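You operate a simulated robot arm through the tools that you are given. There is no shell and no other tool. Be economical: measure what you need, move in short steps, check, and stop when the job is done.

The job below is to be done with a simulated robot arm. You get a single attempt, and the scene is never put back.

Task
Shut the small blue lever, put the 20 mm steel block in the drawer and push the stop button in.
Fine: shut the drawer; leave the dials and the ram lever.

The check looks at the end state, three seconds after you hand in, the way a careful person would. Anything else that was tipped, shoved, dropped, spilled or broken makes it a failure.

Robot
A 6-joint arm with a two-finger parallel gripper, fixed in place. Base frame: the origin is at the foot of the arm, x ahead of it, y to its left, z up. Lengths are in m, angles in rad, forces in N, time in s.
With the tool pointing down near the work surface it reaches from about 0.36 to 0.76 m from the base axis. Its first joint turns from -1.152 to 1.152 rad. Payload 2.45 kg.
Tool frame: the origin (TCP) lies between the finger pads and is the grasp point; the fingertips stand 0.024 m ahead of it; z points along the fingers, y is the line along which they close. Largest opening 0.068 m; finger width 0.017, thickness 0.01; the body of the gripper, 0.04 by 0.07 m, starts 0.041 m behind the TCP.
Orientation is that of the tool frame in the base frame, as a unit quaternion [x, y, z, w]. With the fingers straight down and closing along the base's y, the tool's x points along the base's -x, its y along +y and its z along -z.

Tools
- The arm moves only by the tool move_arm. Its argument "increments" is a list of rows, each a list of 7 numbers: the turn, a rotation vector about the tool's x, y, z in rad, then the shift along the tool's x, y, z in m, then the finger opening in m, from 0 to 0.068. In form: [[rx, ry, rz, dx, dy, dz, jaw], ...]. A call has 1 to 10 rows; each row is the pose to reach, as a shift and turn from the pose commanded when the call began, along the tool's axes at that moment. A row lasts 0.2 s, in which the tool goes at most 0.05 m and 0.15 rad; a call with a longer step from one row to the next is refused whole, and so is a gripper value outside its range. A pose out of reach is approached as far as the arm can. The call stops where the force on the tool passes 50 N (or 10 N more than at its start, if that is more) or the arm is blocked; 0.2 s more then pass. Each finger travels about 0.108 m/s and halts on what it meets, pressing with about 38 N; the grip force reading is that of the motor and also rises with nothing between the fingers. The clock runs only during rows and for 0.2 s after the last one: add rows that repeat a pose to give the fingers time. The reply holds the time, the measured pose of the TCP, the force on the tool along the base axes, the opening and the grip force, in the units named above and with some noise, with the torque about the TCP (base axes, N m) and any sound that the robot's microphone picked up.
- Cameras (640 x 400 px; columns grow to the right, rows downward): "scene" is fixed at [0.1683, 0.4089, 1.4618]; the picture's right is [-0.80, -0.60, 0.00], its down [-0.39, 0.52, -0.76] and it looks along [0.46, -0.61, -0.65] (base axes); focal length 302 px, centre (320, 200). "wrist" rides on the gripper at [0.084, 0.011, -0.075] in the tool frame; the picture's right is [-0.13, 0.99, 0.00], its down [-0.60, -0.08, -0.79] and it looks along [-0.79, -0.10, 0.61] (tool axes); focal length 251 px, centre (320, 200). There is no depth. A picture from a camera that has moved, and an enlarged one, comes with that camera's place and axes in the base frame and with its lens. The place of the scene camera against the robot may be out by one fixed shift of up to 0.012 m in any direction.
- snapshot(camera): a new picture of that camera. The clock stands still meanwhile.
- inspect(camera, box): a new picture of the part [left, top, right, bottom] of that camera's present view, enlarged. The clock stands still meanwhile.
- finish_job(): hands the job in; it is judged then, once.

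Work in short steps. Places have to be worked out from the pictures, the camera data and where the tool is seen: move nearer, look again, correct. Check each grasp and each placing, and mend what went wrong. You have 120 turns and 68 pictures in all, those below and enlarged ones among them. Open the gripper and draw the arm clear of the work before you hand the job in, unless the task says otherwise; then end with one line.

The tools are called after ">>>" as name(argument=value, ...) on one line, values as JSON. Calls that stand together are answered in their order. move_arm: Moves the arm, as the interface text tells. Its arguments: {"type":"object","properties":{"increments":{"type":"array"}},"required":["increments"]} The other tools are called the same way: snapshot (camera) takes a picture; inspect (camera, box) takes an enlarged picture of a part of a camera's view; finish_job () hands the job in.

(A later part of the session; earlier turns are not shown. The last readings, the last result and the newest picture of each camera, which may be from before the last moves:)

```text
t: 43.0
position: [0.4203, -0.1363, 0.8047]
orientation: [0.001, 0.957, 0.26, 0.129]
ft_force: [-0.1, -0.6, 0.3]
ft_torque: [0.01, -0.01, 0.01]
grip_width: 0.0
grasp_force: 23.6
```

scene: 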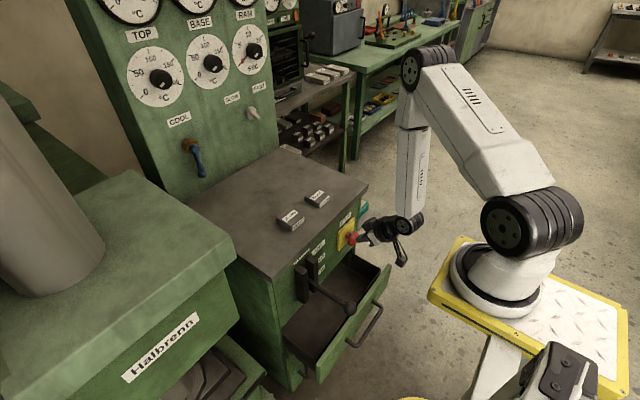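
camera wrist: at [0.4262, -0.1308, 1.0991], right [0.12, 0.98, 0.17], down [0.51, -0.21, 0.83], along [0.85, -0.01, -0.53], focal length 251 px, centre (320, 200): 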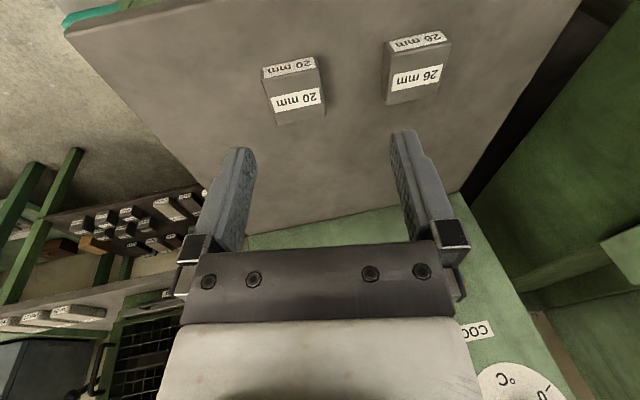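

Side bend reached cleanly. Next I swing from the side to a slight backward tilt, rising 8 cm as I go.

>>> move_arm(increments=[[0.064, 0.11, 0.021, -0.004, 0.008, -0.0133, 0], [0.128, 0.22, 0.043, -0.008, 0.016, -0.0266, 0], [0.192, 0.33, 0.064, -0.012, 0.024, -0.04, 0], [0.256, 0.44, 0.086, -0.016, 0.032, -0.053, 0], [0.32, 0.553, 0.107, -0.02, 0.04, -0.0664, 0], [0.32, 0.553, 0.107, -0.02, 0.04, -0.0664, 0]])

```text
t: 44.4
position: [0.4194, -0.1312, 0.8652]
orientation: [0.002, 0.986, 0.139, -0.09]
ft_force: [0.1, 0.3, 0.0]
ft_torque: [0.01, 0.01, -0.02]
grip_width: 0.0003
grasp_force: 23.4
out of reach, approached as far as the arm can: row 4, 5, 6
```

A small backward tilt is reached. Now I try going to vertical from this side.

>>> move_arm(increments=[[0.1, -0.06, 0, -0.01, 0, 0, 0], [0.2, -0.12, 0, -0.02, 0, 0, 0], [0.28, -0.18, 0, -0.03, 0, 0, 0], [0.28, -0.18, 0, -0.03, 0, 0, 0]])

>>> snapshot(camera="scene")

```text
t: 45.4
position: [0.4346, -0.1243, 0.8452]
orientation: [0.002, 1.0, 0.019, 0.017]
ft_force: [-0.5, 0.7, 0.0]
ft_torque: [0.01, -0.04, -0.02]
grip_width: 0.0
grasp_force: 23.0
out of reach, approached as far as the arm can: row 1, 2, 3, 4
```

```text
31 pictures are left
```

scene: 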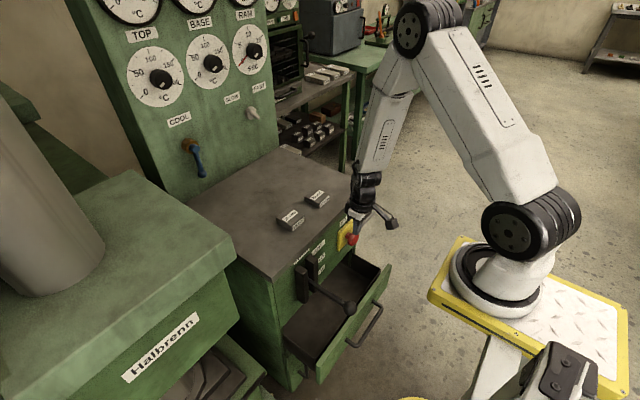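

Almost vertical now. I test whether it holds while moving up and outwards with the small correction.

>>> move_arm(increments=[[0.019, 0.017, 0, -0.01, 0, -0.03, 0], [0.038, 0.034, 0, -0.02, 0, -0.06, 0], [0.038, 0.034, 0, -0.03, 0, -0.1, 0], [0.038, 0.034, 0, -0.05, 0, -0.13, 0], [0.038, 0.034, 0, -0.05, 0, -0.13, 0]])

```text
t: 46.6
position: [0.4651, -0.1182, 0.9375]
orientation: [0.004, 0.998, 0.045, 0.039]
ft_force: [-0.4, 0.4, -0.8]
ft_torque: [-0.02, 0.02, 0.02]
grip_width: 0.0
grasp_force: 23.5
out of reach, approached as far as the arm can: row 1, 2, 3, 4, 5
```

I think the wrist bend joint has a small range on this side, so I need to come round the other way. I reverse the path to the +y side and then to the forward tilt.

>>> move_arm(increments=[[-0.11, -0.046, 0.002, 0.014, -0.007, 0.031, 0], [-0.22, -0.093, 0.004, 0.028, -0.014, 0.062, 0], [-0.33, -0.14, 0.007, 0.042, -0.021, 0.093, 0], [-0.437, -0.186, 0.009, 0.055, -0.0286, 0.1237, 0], [-0.437, -0.186, 0.009, 0.055, -0.0286, 0.1237, 0]])

>>> move_arm(increments=[[0.1, -0.086, -0.037, 0, 0, 0, 0], [0.2, -0.172, -0.074, 0, 0, 0, 0], [0.3, -0.258, -0.111, 0, 0, 0, 0], [0.4, -0.344, -0.148, 0, 0, 0, 0], [0.498, -0.43, -0.185, 0, 0, 0, 0], [0.498, -0.43, -0.185, 0, 0, 0, 0]])

```text
t: 47.8
position: [0.4215, -0.1328, 0.8097]
orientation: [0.005, 0.957, 0.26, 0.131]
ft_force: [-0.4, 0.4, 0.8]
ft_torque: [0.01, -0.02, 0.02]
grip_width: 0.0
grasp_force: 23.4
```

```text
t: 49.2
position: [0.4211, -0.1315, 0.8107]
orientation: [0.005, 0.938, -0.003, 0.348]
ft_force: [-0.1, -0.3, -0.6]
ft_torque: [0.02, 0.02, 0.01]
grip_width: 0.0001
grasp_force: 23.2
```

Clean forward tilt again. Now I swing via the -y side.

>>> move_arm(increments=[[0.1, 0.086, -0.037, 0, 0, 0, 0], [0.2, 0.172, -0.074, 0, 0, 0, 0], [0.3, 0.258, -0.111, 0, 0, 0, 0], [0.4, 0.344, -0.148, 0, 0, 0, 0], [0.498, 0.43, -0.185, 0, 0, 0, 0], [0.498, 0.43, -0.185, 0, 0, 0, 0]])

```text
t: 50.6
position: [0.4215, -0.1325, 0.8114]
orientation: [0.004, 0.957, -0.261, 0.128]
ft_force: [0.1, 0.2, 0.6]
ft_torque: [-0.04, 0.0, 0.0]
grip_width: 0.0
grasp_force: 23.6
```

The -y side bend is clean. Now I go on to a slight backward tilt, rising 8 cm.

>>> move_arm(increments=[[-0.064, 0.11, -0.021, -0.004, -0.008, -0.0133, 0], [-0.128, 0.22, -0.043, -0.008, -0.016, -0.0266, 0], [-0.192, 0.33, -0.064, -0.012, -0.024, -0.04, 0], [-0.256, 0.44, -0.086, -0.016, -0.032, -0.053, 0], [-0.32, 0.553, -0.107, -0.02, -0.04, -0.0664, 0], [-0.32, 0.553, -0.107, -0.02, -0.04, -0.0664, 0]])

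```text
t: 52.0
position: [0.4212, -0.1328, 0.8897]
orientation: [0.005, 0.983, -0.102, -0.152]
ft_force: [0.6, 0.1, 0.3]
ft_torque: [0.03, 0.0, -0.01]
grip_width: 0.0
grasp_force: 23.4
```

Unwound. Now vertical, a little up and forward.

>>> move_arm(increments=[[-0.068, -0.1, 0, -0.011, -0.006, -0.031, 0.03], [-0.137, -0.2, 0, -0.022, -0.012, -0.062, 0.06], [-0.205, -0.306, 0, -0.033, -0.0175, -0.0926, 0.068], [-0.205, -0.306, 0, -0.033, -0.0175, -0.0926, 0.068]])

>>> snapshot(camera="wrist")

```text
t: 53.0
position: [0.4674, -0.0721, 0.9376]
orientation: [0.01, 0.998, -0.056, 0.013]
ft_force: [0.1, 0.0, -0.2]
ft_torque: [0.0, -0.02, 0.01]
grip_width: 0.0679
grasp_force: 0.1
out of reach, approached as far as the arm can: row 1, 2, 3, 4
```

```text
30 pictures are left
camera wrist: at [0.3834, -0.0534, 1.0084], right [0.15, 0.98, -0.11], down [0.58, 0.0, 0.81], along [0.8, -0.19, -0.57], focal length 251 px, centre (320, 200)
```

wrist: 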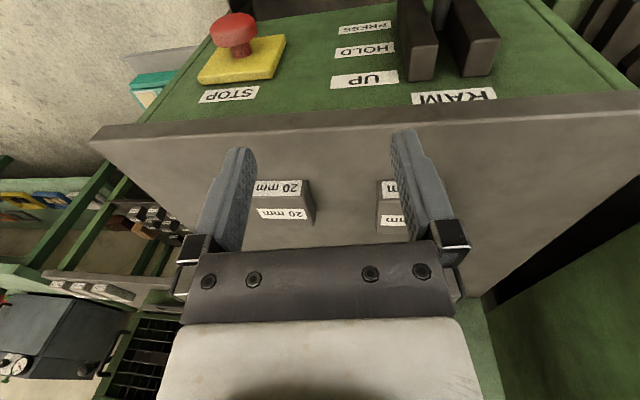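

I now see it: the arm plane is turned by the first joint (y≠0), so tilting along base x slips around the wrist singularity and flips the forearm roll. I move to y=0 with a forward tilt, so I can straighten exactly in the arm plane.

>>> move_arm(increments=[[-0.015, -0.125, 0.007, 0.003, 0.01, -0.004, 0.068], [-0.03, -0.25, 0.014, 0.005, 0.02, -0.008, 0.068], [-0.045, -0.375, 0.021, 0.008, 0.03, -0.012, 0.068], [-0.06, -0.5, 0.028, 0.01, 0.04, -0.016, 0.068], [-0.075, -0.625, 0.035, 0.013, 0.05, -0.02, 0.068], [-0.09, -0.75, 0.042, 0.016, 0.06, -0.024, 0.068], [-0.104, -0.876, 0.05, 0.018, 0.069, -0.028, 0.068], [-0.104, -0.876, 0.05, 0.018, 0.069, -0.028, 0.068]])

```text
t: 54.8
position: [0.4718, -0.003, 0.9487]
orientation: [0.015, 0.9, -0.009, 0.436]
ft_force: [0.3, 1.5, 0.7]
ft_torque: [-0.06, 0.0, -0.08]
grip_width: 0.0679
grasp_force: 0.1
out of reach, approached as far as the arm can: row 2, 3, 4, 5, 6, 7, 8
```

I trim the small remaining sideways lean and y offset before pitching back.

>>> move_arm(increments=[[-0.029, 0, -0.019, 0, 0.003, 0, 0.068], [-0.029, 0, -0.019, 0, 0.003, 0, 0.068]])

```text
t: 55.4
position: [0.4717, 0.0023, 0.9481]
orientation: [-0.004, 0.9, 0.004, 0.436]
ft_force: [0.5, -0.4, -0.4]
ft_torque: [-0.01, 0.0, 0.0]
grip_width: 0.0681
grasp_force: 0.1
```

>>> move_arm(increments=[[0.009, 0, 0.005, 0, -0.002, 0, 0.068], [0.009, 0, 0.005, 0, -0.002, 0, 0.068]])

```text
t: 56.0
position: [0.4716, -0.0013, 0.9469]
orientation: [-0.001, 0.9, 0.001, 0.436]
ft_force: [0.4, 0.0, -0.5]
ft_torque: [0.01, -0.02, 0.04]
grip_width: 0.068
grasp_force: 0.1
```

The tilt now lies in the arm plane. I pitch back to vertical (0.9 rad) with pure pitch rows.

>>> move_arm(increments=[[0, 0.13, 0, 0, 0.001, 0, 0.068], [0, 0.26, 0, 0, 0.001, 0, 0.068], [0, 0.39, 0, 0, 0.001, 0, 0.068], [0, 0.52, 0, 0, 0.001, 0, 0.068], [0, 0.65, 0, 0, 0.001, 0, 0.068], [0, 0.78, 0, 0, 0.001, 0, 0.068], [0, 0.9, 0, 0, 0.001, 0, 0.068], [0, 0.9, 0, 0, 0.001, 0, 0.068]])

```text
t: 57.8
position: [0.4696, 0.001, 0.947]
orientation: [-0.002, 1.0, 0.001, 0.0]
ft_force: [-0.6, 0.1, -0.1]
ft_torque: [0.0, 0.02, 0.04]
grip_width: 0.0682
grasp_force: 0.1
```

Vertical and clean again. From now on I keep the tool vertical and use only yaw turns. I move towards the 20 mm block for a close look.

>>> move_arm(increments=[[0, 0, 0, -0.0125, -0.035, -0.008, 0.068], [0, 0, 0, -0.025, -0.07, -0.016, 0.068], [0, 0, 0, -0.0375, -0.105, -0.024, 0.068], [0, 0, 0, -0.05, -0.14, -0.033, 0.068]])

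>>> snapshot(camera="wrist")

```text
t: 58.8
position: [0.5203, -0.139, 0.9804]
orientation: [-0.002, 1.0, 0.001, 0.001]
ft_force: [-0.2, 0.1, 0.2]
ft_torque: [0.0, 0.03, -0.03]
grip_width: 0.0681
grasp_force: 0.0
```

```text
29 pictures are left
camera wrist: at [0.4374, -0.1305, 1.055], right [0.13, 0.99, 0.0], down [0.6, -0.08, 0.79], along [0.79, -0.1, -0.61], focal length 251 px, centre (320, 200)
```

wrist: 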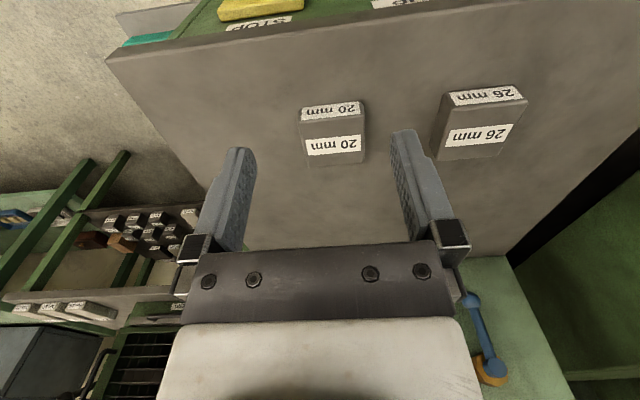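

The block measures about 55 mm square with its top at z≈0.876, centred at (0.588,-0.136). I move directly above it with the gripper open.

>>> move_arm(increments=[[0, 0, 0, -0.034, 0.0015, 0.02, 0.068], [0, 0, 0, -0.068, 0.003, 0.035, 0.068], [0, 0, 0, -0.068, 0.003, 0.055, 0.068], [0, 0, 0, -0.068, 0.003, 0.055, 0.068]])

>>> snapshot(camera="wrist")

>>> inspect(camera="scene", box=[260, 140, 380, 240])

```text
t: 59.8
position: [0.5871, -0.1355, 0.9251]
orientation: [-0.002, 1.0, 0.002, 0.001]
ft_force: [-0.1, -0.1, 0.5]
ft_torque: [-0.02, 0.0, 0.03]
grip_width: 0.068
grasp_force: 0.0
```

```text
28 pictures are left
camera wrist: at [0.5041, -0.1263, 0.9992], right [0.13, 0.99, 0.0], down [0.6, -0.08, 0.79], along [0.79, -0.1, -0.61], focal length 251 px, centre (320, 200)
```

wrist: 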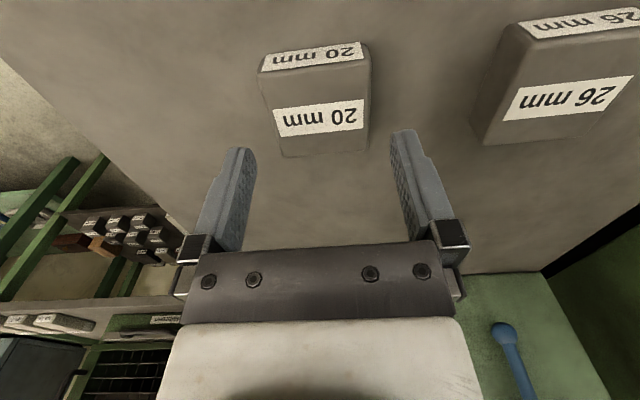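

```text
4.00 times, centred on (320, 190) of scene
camera zoom: at [0.1684, 0.4089, 1.4618], right [-0.8, -0.6, 0.0], down [-0.39, 0.52, -0.76], along [0.46, -0.61, -0.65], focal length 1208 px, centre (320, 240)
```

zoom: 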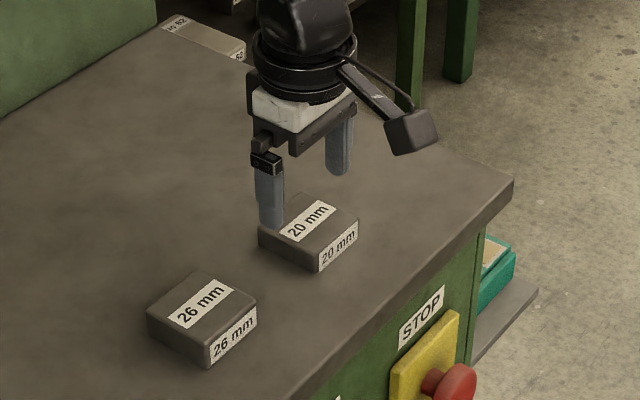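

The fingers straddle the block centrally (width ≈53 mm). I lower to z≈0.884 and close.

>>> move_arm(increments=[[0, 0, 0, -0.001, 0, 0.02, 0.068], [0, 0, 0, -0.001, 0, 0.035, 0.068], [0, 0, 0, -0.001, 0, 0.041, 0.068], [0, 0, 0, -0.001, 0, 0.041, 0.05], [0, 0, 0, -0.001, 0, 0.041, 0.04], [0, 0, 0, -0.001, 0, 0.041, 0.04]])

```text
t: 61.2
position: [0.5892, -0.1358, 0.8848]
orientation: [-0.002, 1.0, 0.001, 0.001]
ft_force: [0.9, 0.7, -0.4]
ft_torque: [0.08, 0.04, -0.08]
grip_width: 0.0558
grasp_force: 37.8
```

Gripped at 55.8 mm with 38 N. I lift straight up 10 cm and check.

>>> move_arm(increments=[[0, 0, 0, 0, 0, -0.02, 0.04], [0, 0, 0, 0, 0, -0.05, 0.04], [0, 0, 0, 0, 0, -0.08, 0.04], [0, 0, 0, 0, 0, -0.11, 0.04]])

>>> snapshot(camera="wrist")

```text
t: 62.2
position: [0.586, -0.1359, 0.9935]
orientation: [-0.002, 1.0, 0.001, 0.0]
ft_force: [-0.2, 0.5, -4.7]
ft_torque: [0.01, -0.01, 0.02]
grip_width: 0.0559
grasp_force: 38.3
```

```text
26 pictures are left
camera wrist: at [0.5039, -0.127, 1.0688], right [0.13, 0.99, 0.0], down [0.6, -0.08, 0.79], along [0.79, -0.1, -0.61], focal length 251 px, centre (320, 200)
```

wrist: 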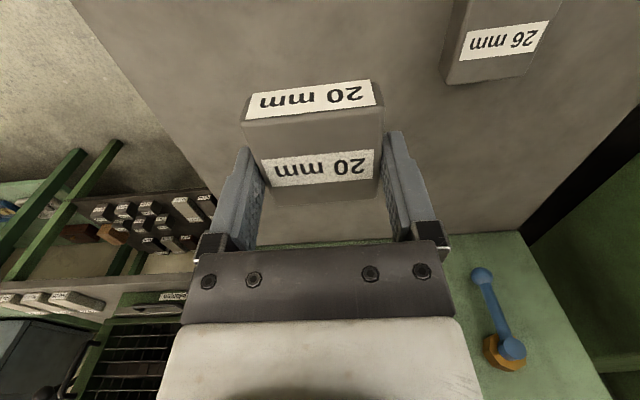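

The block is held (4.7 N weight). I carry it back in front of the cabinet while yawing the tool by -90°, so the camera goes to the -y side.

>>> move_arm(increments=[[0, 0, -0.14, 0.015, 0.004, 0, 0.04], [0, 0, -0.28, 0.03, 0.008, 0, 0.04], [0, 0, -0.42, 0.045, 0.012, 0, 0.04], [0, 0, -0.56, 0.06, 0.016, 0, 0.04], [0, 0, -0.7, 0.075, 0.02, 0, 0.04], [0, 0, -0.84, 0.09, 0.024, 0, 0.04], [0, 0, -0.98, 0.105, 0.028, 0, 0.04], [0, 0, -1.12, 0.12, 0.032, 0, 0.04], [0, 0, -1.26, 0.135, 0.036, 0, 0.04], [0, 0, -1.4, 0.142, 0.041, 0, 0.04]])

```text
t: 64.4
position: [0.4481, -0.0939, 0.9947]
orientation: [-0.646, 0.763, -0.001, 0.001]
ft_force: [0.7, -0.7, -4.7]
ft_torque: [0.02, 0.0, 0.01]
grip_width: 0.0557
grasp_force: 38.1
```

I finish the yaw and lower to z≈0.70 in front of the cabinet, clear of the button and ram lever.

>>> move_arm(increments=[[0, 0, -0.08, 0, 0.004, 0.03, 0.04], [0, 0, -0.166, 0, 0.008, 0.07, 0.04], [0, 0, -0.166, 0, 0.008, 0.11, 0.04], [0, 0, -0.166, 0, 0.008, 0.15, 0.04], [0, 0, -0.166, 0, 0.008, 0.19, 0.04], [0, 0, -0.166, 0, 0.008, 0.23, 0.04], [0, 0, -0.166, 0, 0.008, 0.27, 0.04], [0, 0, -0.166, 0, 0.008, 0.295, 0.04]])

>>> snapshot(camera="scene")

>>> snapshot(camera="wrist")

```text
t: 66.2
position: [0.4415, -0.0928, 0.6998]
orientation: [-0.707, 0.707, 0.0, 0.0]
ft_force: [0.7, -0.2, -4.5]
ft_torque: [-0.02, 0.03, 0.01]
grip_width: 0.0558
grasp_force: 37.9
```

```text
25 pictures are left
```

scene: 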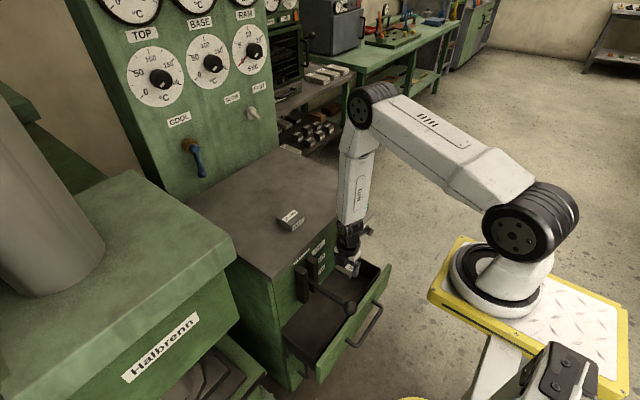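

```text
24 pictures are left
camera wrist: at [0.4307, -0.1777, 0.7751], right [-0.99, 0.13, 0.0], down [0.08, 0.6, 0.79], along [0.1, 0.79, -0.61], focal length 251 px, centre (320, 200)
```

wrist: 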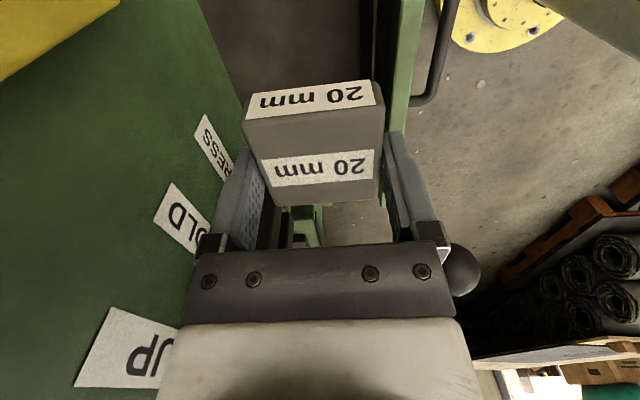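

The tray's front wall is at x≈0.40 and the cabinet face at x≈0.513, so I shift to x≈0.453 and lower into the tray towards z≈0.50.

>>> move_arm(increments=[[0, 0, 0, 0, -0.0115, 0.01, 0.04], [0, 0, 0, 0, -0.0115, 0.05, 0.04], [0, 0, 0, 0, -0.0115, 0.09, 0.04], [0, 0, 0, 0, -0.0115, 0.13, 0.04], [0, 0, 0, 0, -0.0115, 0.17, 0.04], [0, 0, 0, 0, -0.0115, 0.19, 0.04]])

>>> snapshot(camera="wrist")

>>> inspect(camera="scene", box=[270, 220, 410, 360])

```text
t: 67.6
position: [0.4544, -0.0949, 0.51]
orientation: [-0.706, 0.708, 0.0, 0.001]
ft_force: [-0.4, -0.4, -4.4]
ft_torque: [0.01, -0.02, 0.03]
grip_width: 0.0559
grasp_force: 38.0
```

```text
23 pictures are left
camera wrist: at [0.4436, -0.1802, 0.5846], right [-0.99, 0.13, 0.0], down [0.08, 0.6, 0.79], along [0.11, 0.79, -0.61], focal length 251 px, centre (320, 200)
```

wrist: 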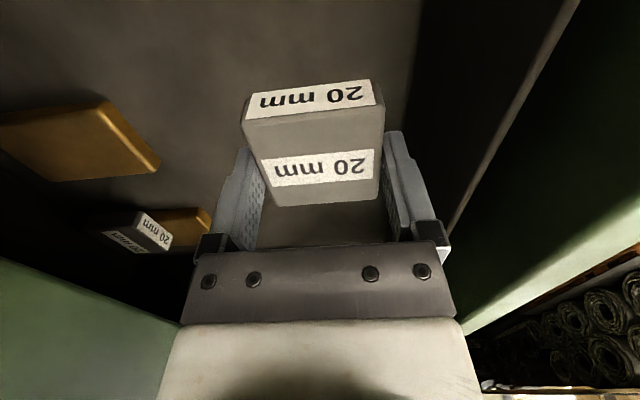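

```text
2.86 times, centred on (340, 290) of scene
camera zoom: at [0.1684, 0.4089, 1.4618], right [-0.8, -0.6, 0.0], down [-0.39, 0.52, -0.76], along [0.46, -0.61, -0.65], focal length 863 px, centre (263, -57)
```

zoom: 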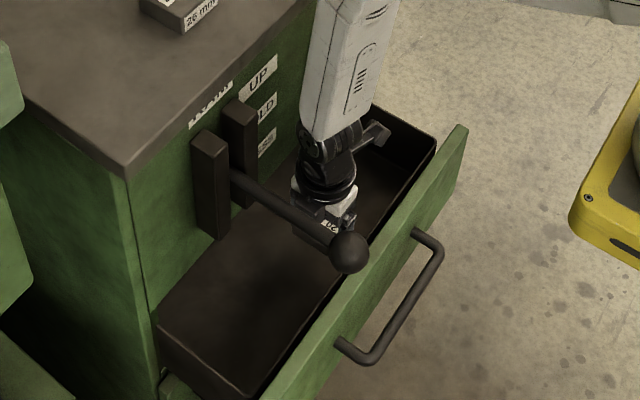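

The block is in the tray space with the bottom clear below it. I shift 12 mm away from the side wall and keep lowering until the block touches the floor.

>>> move_arm(increments=[[0, 0, 0, -0.012, 0, 0, 0.04], [0, 0, 0, -0.012, 0, 0.01, 0.04], [0, 0, 0, -0.012, 0, 0.018, 0.04], [0, 0, 0, -0.012, 0, 0.024, 0.04], [0, 0, 0, -0.012, 0, 0.028, 0.04], [0, 0, 0, -0.012, 0, 0.032, 0.04]])

```text
t: 69.0
position: [0.4521, -0.0809, 0.4785]
orientation: [-0.706, 0.708, 0.0, 0.001]
ft_force: [0.1, -0.2, -5.6]
ft_torque: [0.02, 0.03, -0.01]
grip_width: 0.0559
grasp_force: 37.7
```

No contact yet at z 0.4785; I continue in 3–4 mm steps.

>>> move_arm(increments=[[0, 0, 0, 0, 0, 0.004, 0.04], [0, 0, 0, 0, 0, 0.008, 0.04], [0, 0, 0, 0, 0, 0.011, 0.04], [0, 0, 0, 0, 0, 0.014, 0.04], [0, 0, 0, 0, 0, 0.017, 0.04], [0, 0, 0, 0, 0, 0.02, 0.04]])

```text
t: 70.4
position: [0.4514, -0.0815, 0.4571]
orientation: [-0.706, 0.708, 0.001, 0.001]
ft_force: [-0.3, 0.3, -5.1]
ft_torque: [0.02, 0.0, -0.03]
grip_width: 0.056
grasp_force: 38.3
```

Still free; the block's bottom is at about 0.428. I continue in small steps.

>>> move_arm(increments=[[0, 0, 0, 0, 0, 0.003, 0.04], [0, 0, 0, 0, 0, 0.006, 0.04], [0, 0, 0, 0, 0, 0.009, 0.04], [0, 0, 0, 0, 0, 0.012, 0.04], [0, 0, 0, 0, 0, 0.015, 0.04]])

>>> snapshot(camera="wrist")

```text
t: 71.3
position: [0.4568, -0.0824, 0.4496]
orientation: [-0.707, 0.707, -0.003, 0.002]
ft_force: [-2.1, 3.2, 10.8]
ft_torque: [-0.13, 0.49, -0.08]
grip_width: 0.0558
grasp_force: 38.3
stopped in row 4: the force on the tool passed its limit at 63 N (the readings are from after the stop); the commanded pose is now the measured one
```

```text
21 pictures are left
camera wrist: at [0.4473, -0.1682, 0.5248], right [-0.99, 0.13, -0.01], down [0.07, 0.6, 0.79], along [0.11, 0.79, -0.61], focal length 251 px, centre (320, 200)
```

wrist: 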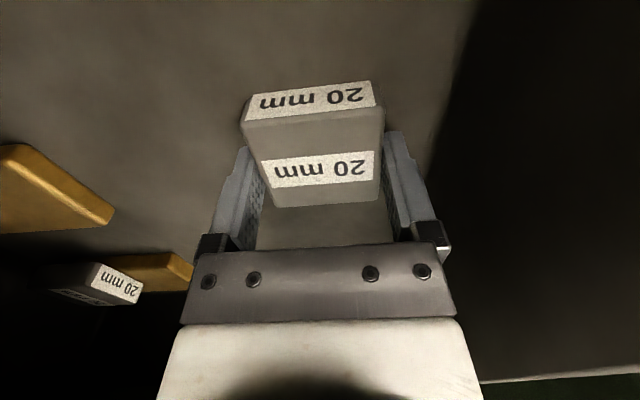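

The contact matches the floor height (block bottom z≈0.42, floor about 0.42 by the picture). I ease the load by 1 mm and open the fingers a little.

>>> move_arm(increments=[[0, 0, 0, 0, 0, -0.001, 0.04], [0, 0, 0, 0, 0, -0.001, 0.058], [0, 0, 0, 0, 0, -0.001, 0.062], [0, 0, 0, 0, 0, -0.001, 0.062]])

>>> snapshot(camera="wrist")

```text
t: 72.3
position: [0.4574, -0.0823, 0.453]
orientation: [-0.707, 0.707, -0.002, 0.002]
ft_force: [0.0, -0.3, -0.8]
ft_torque: [0.0, -0.02, -0.04]
grip_width: 0.062
grasp_force: 0.1
```

```text
20 pictures are left
camera wrist: at [0.4468, -0.1683, 0.5258], right [-0.99, 0.13, -0.01], down [0.07, 0.6, 0.79], along [0.11, 0.79, -0.61], focal length 251 px, centre (320, 200)
```

wrist: 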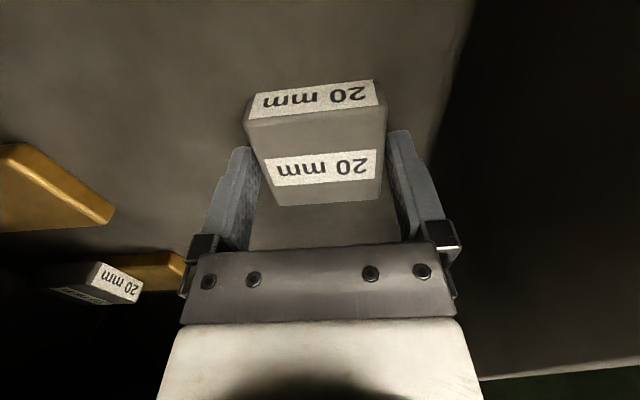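

The block rests on the tray floor. I withdraw straight up.

>>> move_arm(increments=[[0, 0, 0, 0, 0, -0.03, 0.062], [0, 0, 0, 0, 0, -0.07, 0.062], [0, 0, 0, 0, 0.005, -0.11, 0.04], [0, 0, 0, 0, 0.01, -0.15, 0.02], [0, 0, 0, 0, 0.015, -0.19, 0.0], [0, 0, 0, 0, 0.02, -0.23, 0.0], [0, 0, 0, 0.01, 0.03, -0.27, 0.0], [0, 0, 0, 0.02, 0.04, -0.31, 0.0]])

>>> inspect(camera="scene", box=[270, 220, 410, 360])

>>> snapshot(camera="wrist")

```text
t: 74.1
position: [0.4142, -0.1025, 0.7622]
orientation: [-0.706, 0.708, -0.003, 0.003]
ft_force: [-0.5, 0.9, -0.8]
ft_torque: [0.01, 0.01, 0.02]
grip_width: 0.0001
grasp_force: 23.6
```

```text
2.86 times, centred on (340, 290) of scene
camera zoom: at [0.1683, 0.4089, 1.4618], right [-0.8, -0.6, 0.0], down [-0.39, 0.52, -0.76], along [0.46, -0.61, -0.65], focal length 863 px, centre (263, -57)
```

zoom: 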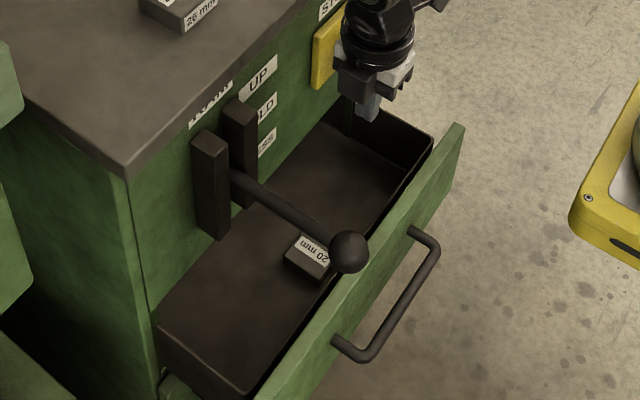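

```text
18 pictures are left
camera wrist: at [0.4037, -0.1869, 0.8364], right [-0.99, 0.13, -0.01], down [0.07, 0.6, 0.79], along [0.11, 0.79, -0.61], focal length 251 px, centre (320, 200)
```

wrist: 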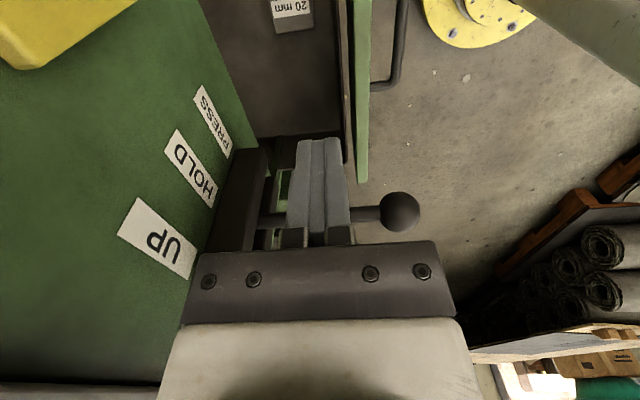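

The block sits on the tray floor at the front. Next I close the drawer: I go out in front of the drawer face at x≈0.335 and down to just above the handle bar.

>>> move_arm(increments=[[0, 0, 0, 0.003, 0.027, 0.02, 0], [0, 0, 0, 0.005, 0.054, 0.04, 0], [0, 0, 0, 0.0075, 0.079, 0.062, 0], [0, 0, 0, 0.0075, 0.079, 0.1, 0], [0, 0, 0, 0.0075, 0.079, 0.14, 0], [0, 0, 0, 0.0075, 0.079, 0.18, 0], [0, 0, 0, 0.0075, 0.079, 0.217, 0], [0, 0, 0, 0.0075, 0.079, 0.217, 0]])

>>> inspect(camera="scene", box=[270, 220, 410, 360])

```text
t: 75.9
position: [0.3387, -0.1085, 0.5421]
orientation: [-0.706, 0.708, -0.003, 0.002]
ft_force: [0.1, -0.1, 0.2]
ft_torque: [0.01, 0.0, 0.0]
grip_width: 0.0
grasp_force: 23.8
```

```text
2.86 times, centred on (340, 290) of scene
camera zoom: at [0.1683, 0.4089, 1.4618], right [-0.8, -0.6, 0.0], down [-0.39, 0.52, -0.76], along [0.46, -0.61, -0.65], focal length 863 px, centre (263, -57)
```

zoom: 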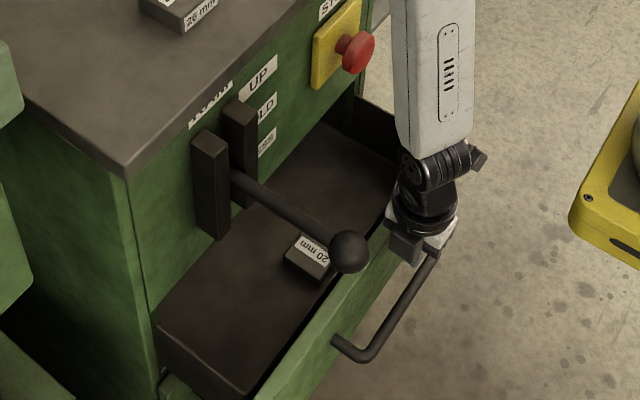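

The fingers are in front of the drawer face and above the bar. I push the drawer in slowly along +x.

>>> move_arm(increments=[[0, 0, 0, 0, -0.01, 0, 0], [0, 0, 0, 0, -0.02, 0, 0], [0, 0, 0, 0, -0.03, 0, 0], [0, 0, 0, 0, -0.04, 0, 0], [0, 0, 0, 0, -0.05, 0, 0], [0, 0, 0, 0, -0.06, 0, 0], [0, 0, 0, 0, -0.07, 0, 0], [0, 0, 0, 0, -0.08, 0, 0], [0, 0, 0, 0, -0.09, 0, 0], [0, 0, 0, 0, -0.1, 0, 0]])

>>> inspect(camera="scene", box=[270, 220, 410, 360])

```text
t: 78.1
position: [0.4385, -0.1091, 0.5446]
orientation: [-0.706, 0.708, -0.004, 0.002]
ft_force: [-0.4, -1.0, -0.6]
ft_torque: [-0.01, 0.0, -0.03]
grip_width: 0.0
grasp_force: 23.9
```

```text
2.86 times, centred on (340, 290) of scene
camera zoom: at [0.1683, 0.4089, 1.4618], right [-0.8, -0.6, 0.0], down [-0.39, 0.52, -0.76], along [0.46, -0.61, -0.65], focal length 863 px, centre (263, -57)
```

zoom: 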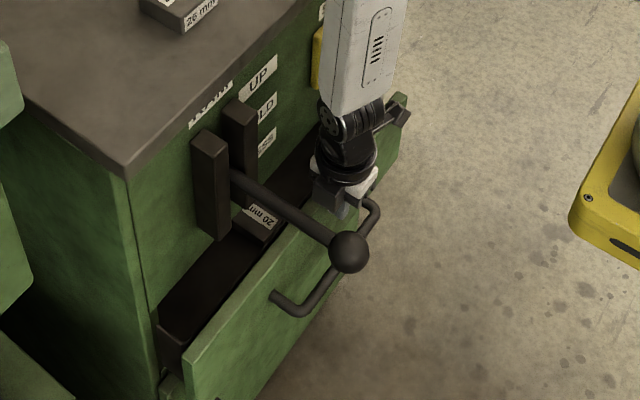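

The drawer slides in well. I push another 2 cm, staying short of the cabinet face, then back off.

>>> move_arm(increments=[[0, 0, 0, 0, -0.01, 0, 0], [0, 0, 0, 0, -0.02, 0, 0], [0, 0, 0, 0, -0.023, 0, 0], [0, 0, 0, 0, 0.0, 0, 0], [0, 0, 0, 0, 0.02, -0.02, 0], [0, 0, 0, 0, 0.05, -0.04, 0], [0, 0, 0, 0, 0.08, -0.04, 0]])

>>> snapshot(camera="wrist")

```text
t: 79.7
position: [0.3568, -0.1094, 0.5827]
orientation: [-0.706, 0.709, -0.003, 0.003]
ft_force: [-0.2, 0.6, 0.0]
ft_torque: [0.04, -0.03, -0.01]
grip_width: 0.0
grasp_force: 24.3
```

```text
15 pictures are left
camera wrist: at [0.3466, -0.1949, 0.6572], right [-0.99, 0.13, -0.01], down [0.07, 0.6, 0.79], along [0.11, 0.79, -0.61], focal length 251 px, centre (320, 200)
```

wrist: 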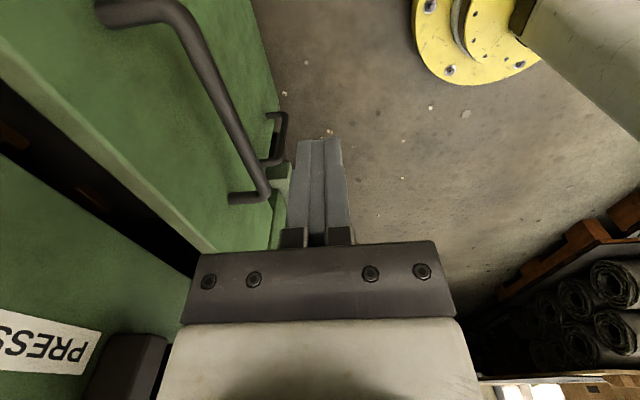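

Now I lower in front of the bar and push the bar itself for the last 3 cm, so the gripper body stays clear of the cabinet.

>>> move_arm(increments=[[0, 0, 0, 0, 0, 0.04, 0], [0, 0, 0, 0, 0, 0.08, 0], [0, 0, 0, 0, -0.02, 0.096, 0], [0, 0, 0, 0, -0.045, 0.096, 0], [0, 0, 0, 0, -0.055, 0.096, 0], [0, 0, 0, 0, -0.065, 0.096, 0], [0, 0, 0, 0, -0.074, 0.096, 0], [0, 0, 0, 0, -0.082, 0.096, 0], [0, 0, 0, 0, -0.085, 0.096, 0], [0, 0, 0, 0, -0.088, 0.096, 0]])

```text
t: 81.9
position: [0.44, -0.1078, 0.4877]
orientation: [-0.705, 0.709, 0.003, 0.0]
ft_force: [-25.0, -13.5, 4.5]
ft_torque: [0.06, -0.16, 0.01]
grip_width: 0.0001
grasp_force: 23.7
```

The force has risen to 25 N near the expected closed position. I press 2 mm more, then release and look.

>>> move_arm(increments=[[0, 0, 0, 0, -0.002, 0, 0], [0, 0, 0, 0, -0.002, 0, 0], [0, 0, 0, 0, 0.02, 0, 0], [0, 0, 0, 0, 0.06, 0, 0], [0, 0, 0, 0, 0.07, -0.04, 0], [0, 0, 0, 0, 0.07, -0.08, 0], [0, 0, 0, 0, 0.07, -0.12, 0]])

>>> inspect(camera="scene", box=[240, 180, 400, 320])

```text
t: 83.5
position: [0.3732, -0.1111, 0.6089]
orientation: [-0.706, 0.708, -0.003, 0.002]
ft_force: [-0.5, 0.8, 0.1]
ft_torque: [0.0, 0.01, 0.02]
grip_width: 0.0
grasp_force: 23.8
```

```text
2.86 times, centred on (320, 250) of scene
camera zoom: at [0.1683, 0.4089, 1.4618], right [-0.8, -0.6, 0.0], down [-0.39, 0.52, -0.76], along [0.46, -0.61, -0.65], focal length 863 px, centre (320, 57)
```

zoom: 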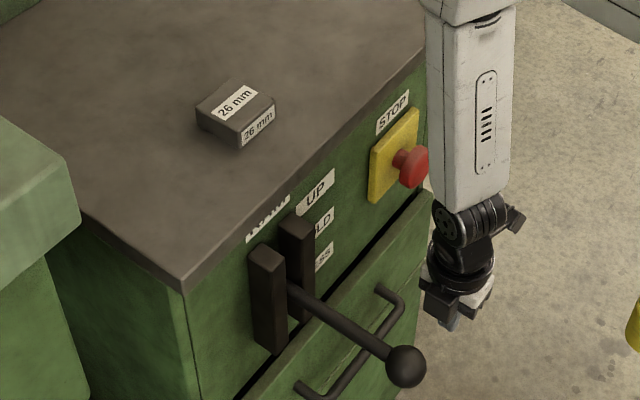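

The drawer looks shut as at the start, with the ram lever unmoved and the button in. Now I rise, yaw back, and go to look at the blue lever.

>>> move_arm(increments=[[0, 0, 0, 0, 0, -0.045, 0], [0, 0, 0, 0, -0.01, -0.09, 0], [0, 0, 0, 0, -0.02, -0.135, 0], [0, 0, 0, 0, -0.03, -0.18, 0], [0, 0, 0, 0, -0.04, -0.225, 0], [0, 0, 0, 0, -0.05, -0.27, 0], [0, 0, 0, 0, -0.06, -0.315, 0], [0, 0, 0, 0, -0.07, -0.36, 0], [0, 0, 0, 0, -0.08, -0.4, 0]])

>>> move_arm(increments=[[0, 0, 0.14, 0, -0.015, 0, 0], [0, 0, 0.28, 0, -0.03, 0, 0], [0, 0, 0.42, 0, -0.045, 0, 0], [0, 0, 0.56, 0, -0.06, 0, 0], [0, 0, 0.7, 0, -0.075, 0, 0], [0, 0, 0.84, 0, -0.09, 0, 0], [0, 0, 0.98, 0, -0.1, 0, 0], [0, 0, 1.12, 0, -0.11, 0, 0], [0, 0, 1.26, 0, -0.12, 0, 0], [0, 0, 1.4, 0, -0.13, 0, 0]])

```text
t: 85.5
position: [0.4531, -0.1123, 1.0077]
orientation: [-0.707, 0.708, -0.003, 0.002]
ft_force: [-0.2, -0.4, -0.2]
ft_torque: [0.01, 0.0, -0.02]
grip_width: 0.0001
grasp_force: 23.7
```

```text
t: 87.7
position: [0.5825, -0.1107, 1.0082]
orientation: [-0.083, 0.997, 0.001, 0.004]
ft_force: [0.2, 0.1, 0.3]
ft_torque: [0.02, 0.02, 0.01]
grip_width: 0.0001
grasp_force: 24.1
```

I finish the yaw, rise to z≈1.08 and take a picture of the panel.

>>> move_arm(increments=[[0, 0, 0.083, 0, 0, -0.035, 0], [0, -0.006, 0.166, 0, 0, -0.07, 0], [0, -0.006, 0.166, 0, 0, -0.07, 0]])

>>> snapshot(camera="wrist")

```text
t: 88.5
position: [0.5822, -0.1105, 1.0781]
orientation: [-0.001, 1.0, 0.0, 0.006]
ft_force: [0.1, -0.3, -0.5]
ft_torque: [0.04, -0.02, 0.0]
grip_width: 0.0002
grasp_force: 23.8
```

```text
13 pictures are left
camera wrist: at [0.4982, -0.1024, 1.1518], right [0.13, 0.99, 0.0], down [0.59, -0.08, 0.8], along [0.79, -0.1, -0.6], focal length 251 px, centre (320, 200)
```

wrist: 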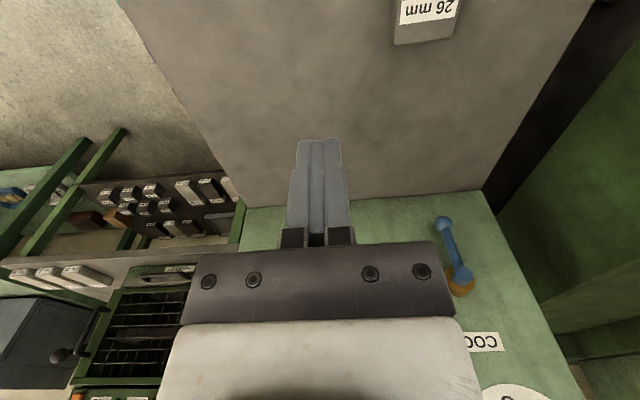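

The lever's pivot is at about (0.888,0.058,1.023) and its ball at (0.876,0.055,0.935), hanging straight down. I zoom in on it for any marks.

>>> inspect(camera="wrist", box=[400, 190, 540, 360])

>>> inspect(camera="scene", box=[160, 105, 240, 185])

```text
2.35 times, centred on (470, 275) of wrist
camera zoom: at [0.4982, -0.1024, 1.1518], right [0.13, 0.99, 0.0], down [0.59, -0.08, 0.8], along [0.79, -0.1, -0.6], focal length 592 px, centre (-33, 24)
```

zoom: 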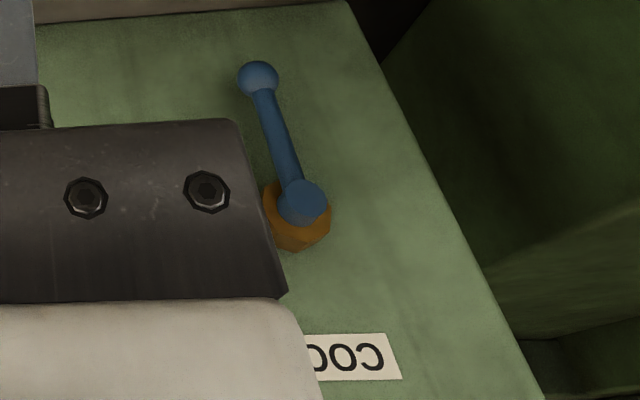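

```text
5.00 times, centred on (200, 145) of scene
camera zoom: at [0.1683, 0.4089, 1.4618], right [-0.8, -0.6, 0.0], down [-0.39, 0.52, -0.76], along [0.46, -0.61, -0.65], focal length 1510 px, centre (920, 475)
```

zoom: 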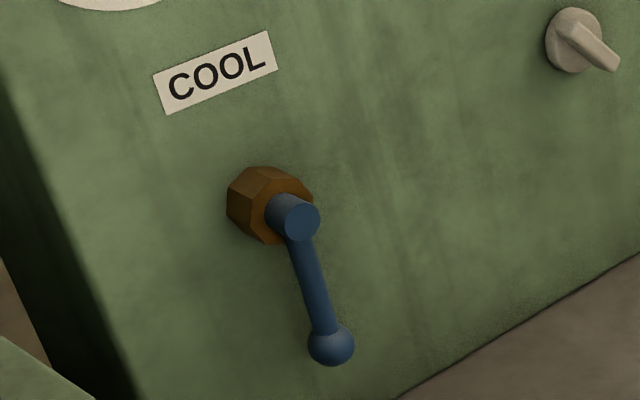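

No marks, and the lever hangs vertically; the usual quarter-turn shut is clockwise, towards +y (left from the front). I work it out as pivot ≈(0.86,0.048,1.03) and ball z≈0.942. I move nearer with the closed fingers tilted forward to near horizontal.

>>> move_arm(increments=[[0, 0, 0, -0.03, 0.03, 0, 0], [0, 0, 0, -0.06, 0.06, 0.005, 0], [0, 0, 0, -0.09, 0.09, 0.01, 0], [0, -0.14, 0, -0.118, 0.11, 0.018, 0], [0, -0.28, 0, -0.118, 0.11, 0.018, 0], [0, -0.42, 0, -0.118, 0.11, 0.018, 0], [0, -0.56, 0, -0.118, 0.11, 0.018, 0], [0, -0.7, 0, -0.118, 0.11, 0.018, 0], [0, -0.84, 0, -0.118, 0.11, 0.018, 0], [0, -0.98, 0, -0.118, 0.11, 0.018, 0]])

```text
t: 90.7
position: [0.7001, -0.0001, 1.0634]
orientation: [-0.001, 0.879, 0.002, 0.477]
ft_force: [-0.6, -0.4, -0.1]
ft_torque: [0.01, -0.03, -0.01]
grip_width: 0.0002
grasp_force: 24.3
```

Clean. I tilt a bit further and move forward to 5 cm in front of the lever, on its -y side.

>>> move_arm(increments=[[0, -0.1, 0, 0, 0.007, 0.044, 0], [0, -0.2, 0, 0.001, 0.013, 0.088, 0], [0, -0.2, 0, 0.0013, 0.018, 0.132, 0], [0, -0.2, 0, 0.0013, 0.018, 0.132, 0]])

>>> snapshot(camera="wrist")

>>> inspect(camera="scene", box=[150, 100, 270, 190])

```text
t: 91.7
position: [0.8086, 0.0184, 0.9897]
orientation: [-0.001, 0.827, 0.001, 0.562]
ft_force: [1.8, 0.5, 0.0]
ft_torque: [-0.02, 0.01, 0.02]
grip_width: 0.0001
grasp_force: 23.5
```

```text
10 pictures are left
camera wrist: at [0.709, 0.0267, 0.9379], right [0.04, 0.99, 0.12], down [-0.51, -0.08, 0.85], along [0.86, -0.1, 0.51], focal length 251 px, centre (320, 200)
```

wrist: 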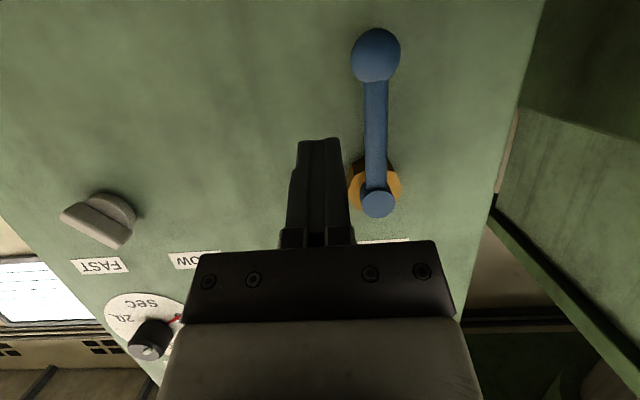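

```text
4.44 times, centred on (210, 145) of scene
camera zoom: at [0.1684, 0.4089, 1.4618], right [-0.8, -0.6, 0.0], down [-0.39, 0.52, -0.76], along [0.46, -0.61, -0.65], focal length 1342 px, centre (809, 444)
```

zoom: 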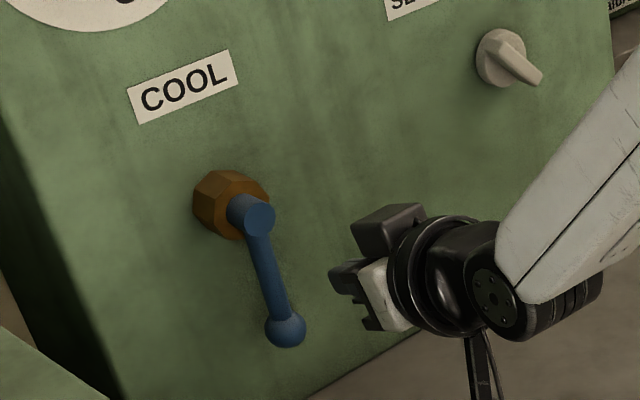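

The lever is well seen: pivot ≈(0.86,0.049,1.032), ball z≈0.944. I move in beside the rod and then push gently towards +y in small steps.

>>> move_arm(increments=[[0, 0, 0, -0.005, 0, 0.02, 0], [0, 0, 0, -0.0097, 0, 0.038, 0], [0, 0, 0, -0.0097, 0.008, 0.038, 0], [0, 0, 0, -0.0097, 0.012, 0.038, 0], [0, 0, 0, -0.0097, 0.015, 0.038, 0], [0, 0, 0, -0.0097, 0.018, 0.038, 0]])

```text
t: 93.1
position: [0.8478, 0.0346, 0.9845]
orientation: [0.001, 0.828, 0.0, 0.561]
ft_force: [-9.9, -13.3, 1.7]
ft_torque: [-0.05, 0.01, -0.05]
grip_width: 0.0
grasp_force: 23.3
```

Contact with about 13 N. I add 2 mm to see whether the lever yields this way.

>>> move_arm(increments=[[0, 0, 0, 0, 0.001, 0, 0], [0, 0, 0, 0, 0.003, 0, 0]])

```text
t: 93.7
position: [0.848, 0.035, 0.9844]
orientation: [0.002, 0.828, 0.001, 0.56]
ft_force: [-12.4, -26.0, -1.0]
ft_torque: [-0.08, 0.05, -0.16]
grip_width: 0.0
grasp_force: 23.7
```

There's no movement while the force rises, so this looks like the stop side. I back off and try from the other side, towards -y.

>>> move_arm(increments=[[0, 0, 0, 0, -0.012, 0, 0], [0, 0, 0, 0, -0.012, -0.03, 0], [0, 0, 0, 0, -0.012, -0.055, 0], [0, 0, 0, 0, 0.02, -0.055, 0], [0, 0, 0, 0, 0.045, -0.055, 0], [0, 0, 0, 0, 0.045, -0.03, 0], [0, 0, 0, 0, 0.045, 0, 0], [0, 0, 0, 0, 0.037, 0, 0], [0, 0, 0, 0, 0.032, 0, 0], [0, 0, 0, 0, 0.029, 0, 0]])

```text
t: 95.9
position: [0.8474, 0.0678, 0.9836]
orientation: [-0.001, 0.827, 0.001, 0.562]
ft_force: [-0.3, -0.1, 0.6]
ft_torque: [0.03, 0.0, -0.03]
grip_width: 0.0001
grasp_force: 24.0
```

No contact yet; I continue towards -y in small steps.

>>> move_arm(increments=[[0, 0, 0, 0, -0.003, 0, 0], [0, 0, 0, 0, -0.006, 0, 0], [0, 0, 0, 0, -0.009, 0, 0], [0, 0, 0, 0, -0.012, 0, 0]])

```text
t: 96.9
position: [0.8489, 0.0554, 0.9839]
orientation: [-0.001, 0.828, 0.001, 0.561]
ft_force: [-1.0, 1.4, -0.7]
ft_torque: [-0.01, 0.0, 0.04]
grip_width: 0.0
grasp_force: 23.2
```

The lever swings freely towards -y (1.4 N). I follow its arc around the pivot, coming under it, up to about 65°.

>>> move_arm(increments=[[0, 0, 0, 0.0086, -0.0102, 0.0034, 0], [0, 0, 0, 0.0058, -0.0248, 0.0023, 0], [0, 0, 0, 0.0019, -0.034, 0.0007, 0], [0, 0, 0, -0.0032, -0.0422, -0.0013, 0], [0, 0, 0, -0.0096, -0.0494, -0.0038, 0]])

>>> snapshot(camera="wrist")

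```text
t: 98.1
position: [0.8486, 0.0065, 0.9924]
orientation: [-0.002, 0.827, 0.002, 0.562]
ft_force: [-3.3, 3.5, -0.7]
ft_torque: [-0.05, -0.04, 0.0]
grip_width: 0.0002
grasp_force: 23.3
```

```text
8 pictures are left
camera wrist: at [0.7492, 0.0152, 0.943], right [0.04, 0.99, 0.12], down [-0.51, -0.08, 0.85], along [0.86, -0.1, 0.51], focal length 251 px, centre (320, 200)
```

wrist: 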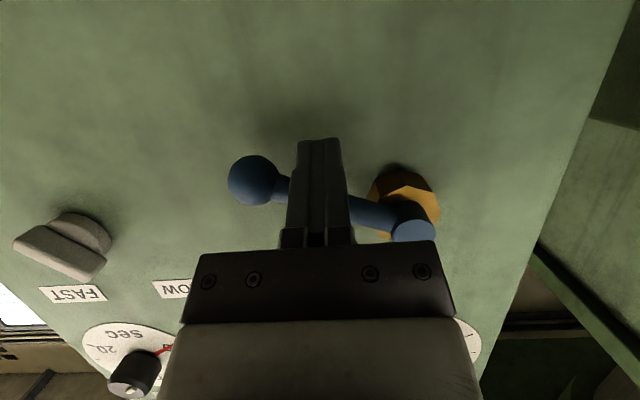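

The lever is at about 70°. I keep pushing it up to its stop near horizontal.

>>> move_arm(increments=[[0, 0, 0, -0.0074, -0.005, -0.0029, 0], [0, 0, 0, -0.014, -0.009, -0.0055, 0], [0, 0, 0, -0.0195, -0.012, -0.0077, 0], [0, 0, 0, -0.0223, -0.012, -0.0088, 0]])

```text
t: 99.1
position: [0.8479, -0.0049, 1.0191]
orientation: [0.0, 0.827, 0.001, 0.562]
ft_force: [-1.5, -1.7, -3.3]
ft_torque: [0.01, 0.05, -0.03]
grip_width: 0.0
grasp_force: 24.1
```

It should be about horizontal now. I nudge up in 2 mm steps to feel for the stop.

>>> move_arm(increments=[[0, 0, 0, -0.0019, 0, -0.0007, 0], [0, 0, 0, -0.0037, 0, -0.0015, 0]])

>>> snapshot(camera="wrist")

```text
t: 99.7
position: [0.8463, -0.0049, 1.0185]
orientation: [-0.001, 0.829, 0.001, 0.559]
ft_force: [-0.5, -1.6, -15.1]
ft_torque: [-0.06, 0.1, -0.1]
grip_width: 0.0001
grasp_force: 23.6
```

```text
7 pictures are left
camera wrist: at [0.7475, 0.0038, 0.9686], right [0.05, 0.99, 0.12], down [-0.51, -0.08, 0.86], along [0.86, -0.1, 0.5], focal length 251 px, centre (320, 200)
```

wrist: 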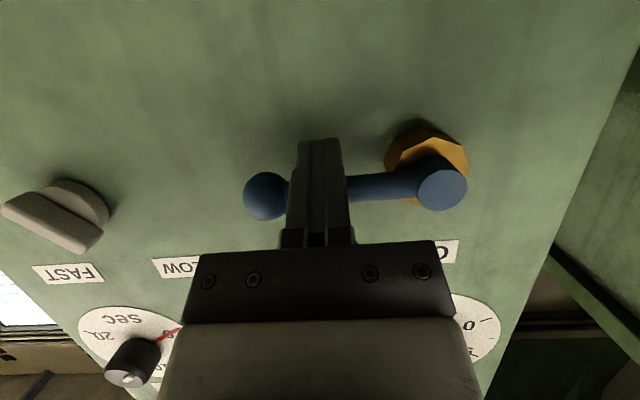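

The force rose to 15 N without motion: the lever is at its stop, horizontal. I ease down, pull back and check that it stays.

>>> move_arm(increments=[[0, 0, 0, 0.012, 0, 0.004, 0], [0, 0, 0, 0.012, 0, -0.03, 0], [0, 0, 0, 0.012, 0, -0.07, 0], [0, 0, 0, 0.0, -0.02, -0.11, 0], [0, 0, 0, -0.02, -0.04, -0.15, 0.02], [0, 0, 0, -0.04, -0.05, -0.19, 0.04], [0, 0, 0, -0.04, -0.05, -0.19, 0.06]])

>>> snapshot(camera="scene")

>>> inspect(camera="scene", box=[150, 80, 270, 180])

```text
t: 101.3
position: [0.6864, -0.0559, 1.1273]
orientation: [0.0, 0.827, 0.001, 0.562]
ft_force: [0.4, -0.3, 0.2]
ft_torque: [-0.01, 0.0, -0.01]
grip_width: 0.0599
grasp_force: 0.1
```

```text
6 pictures are left
```

scene: 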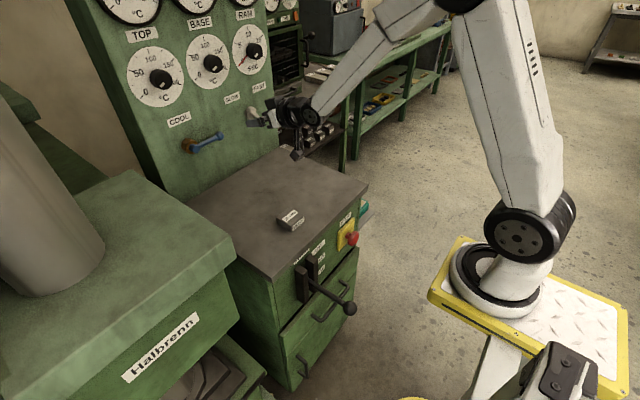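

```text
4.00 times, centred on (210, 130) of scene
camera zoom: at [0.1683, 0.4089, 1.4618], right [-0.8, -0.6, 0.0], down [-0.39, 0.52, -0.76], along [0.46, -0.61, -0.65], focal length 1208 px, centre (760, 480)
```

zoom: 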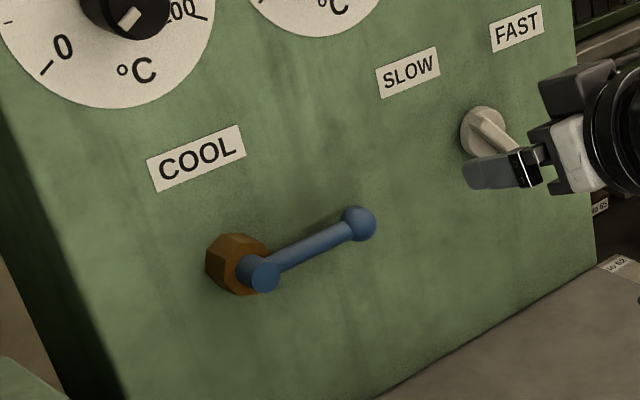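

The lever stays shut, horizontal, and the switch and dials are untouched. I draw the arm back further and take a last look at the front.

>>> move_arm(increments=[[0, 0, 0, 0, 0, -0.04, 0.068], [0, 0, 0, -0.01, 0, -0.08, 0.068], [0, 0, 0, -0.02, 0, -0.11, 0.068]])

>>> inspect(camera="scene", box=[220, 160, 400, 340])

```text
t: 102.1
position: [0.5907, -0.0567, 1.1911]
orientation: [-0.001, 0.827, 0.001, 0.562]
ft_force: [-0.5, 0.4, 0.1]
ft_torque: [0.0, -0.04, 0.01]
grip_width: 0.0681
grasp_force: 0.1
```

```text
2.22 times, centred on (310, 250) of scene
camera zoom: at [0.1683, 0.4089, 1.4618], right [-0.8, -0.6, 0.0], down [-0.39, 0.52, -0.76], along [0.46, -0.61, -0.65], focal length 671 px, centre (342, 89)
```

zoom: 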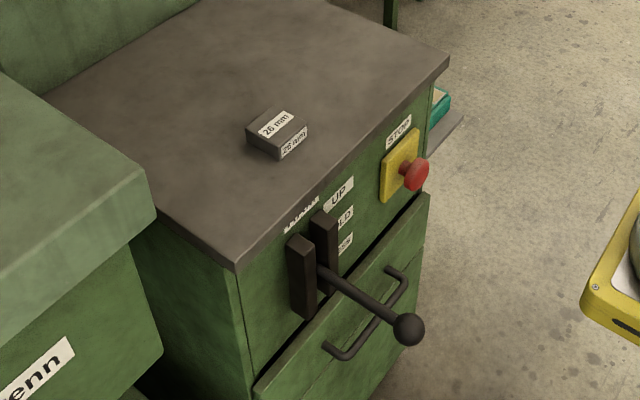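

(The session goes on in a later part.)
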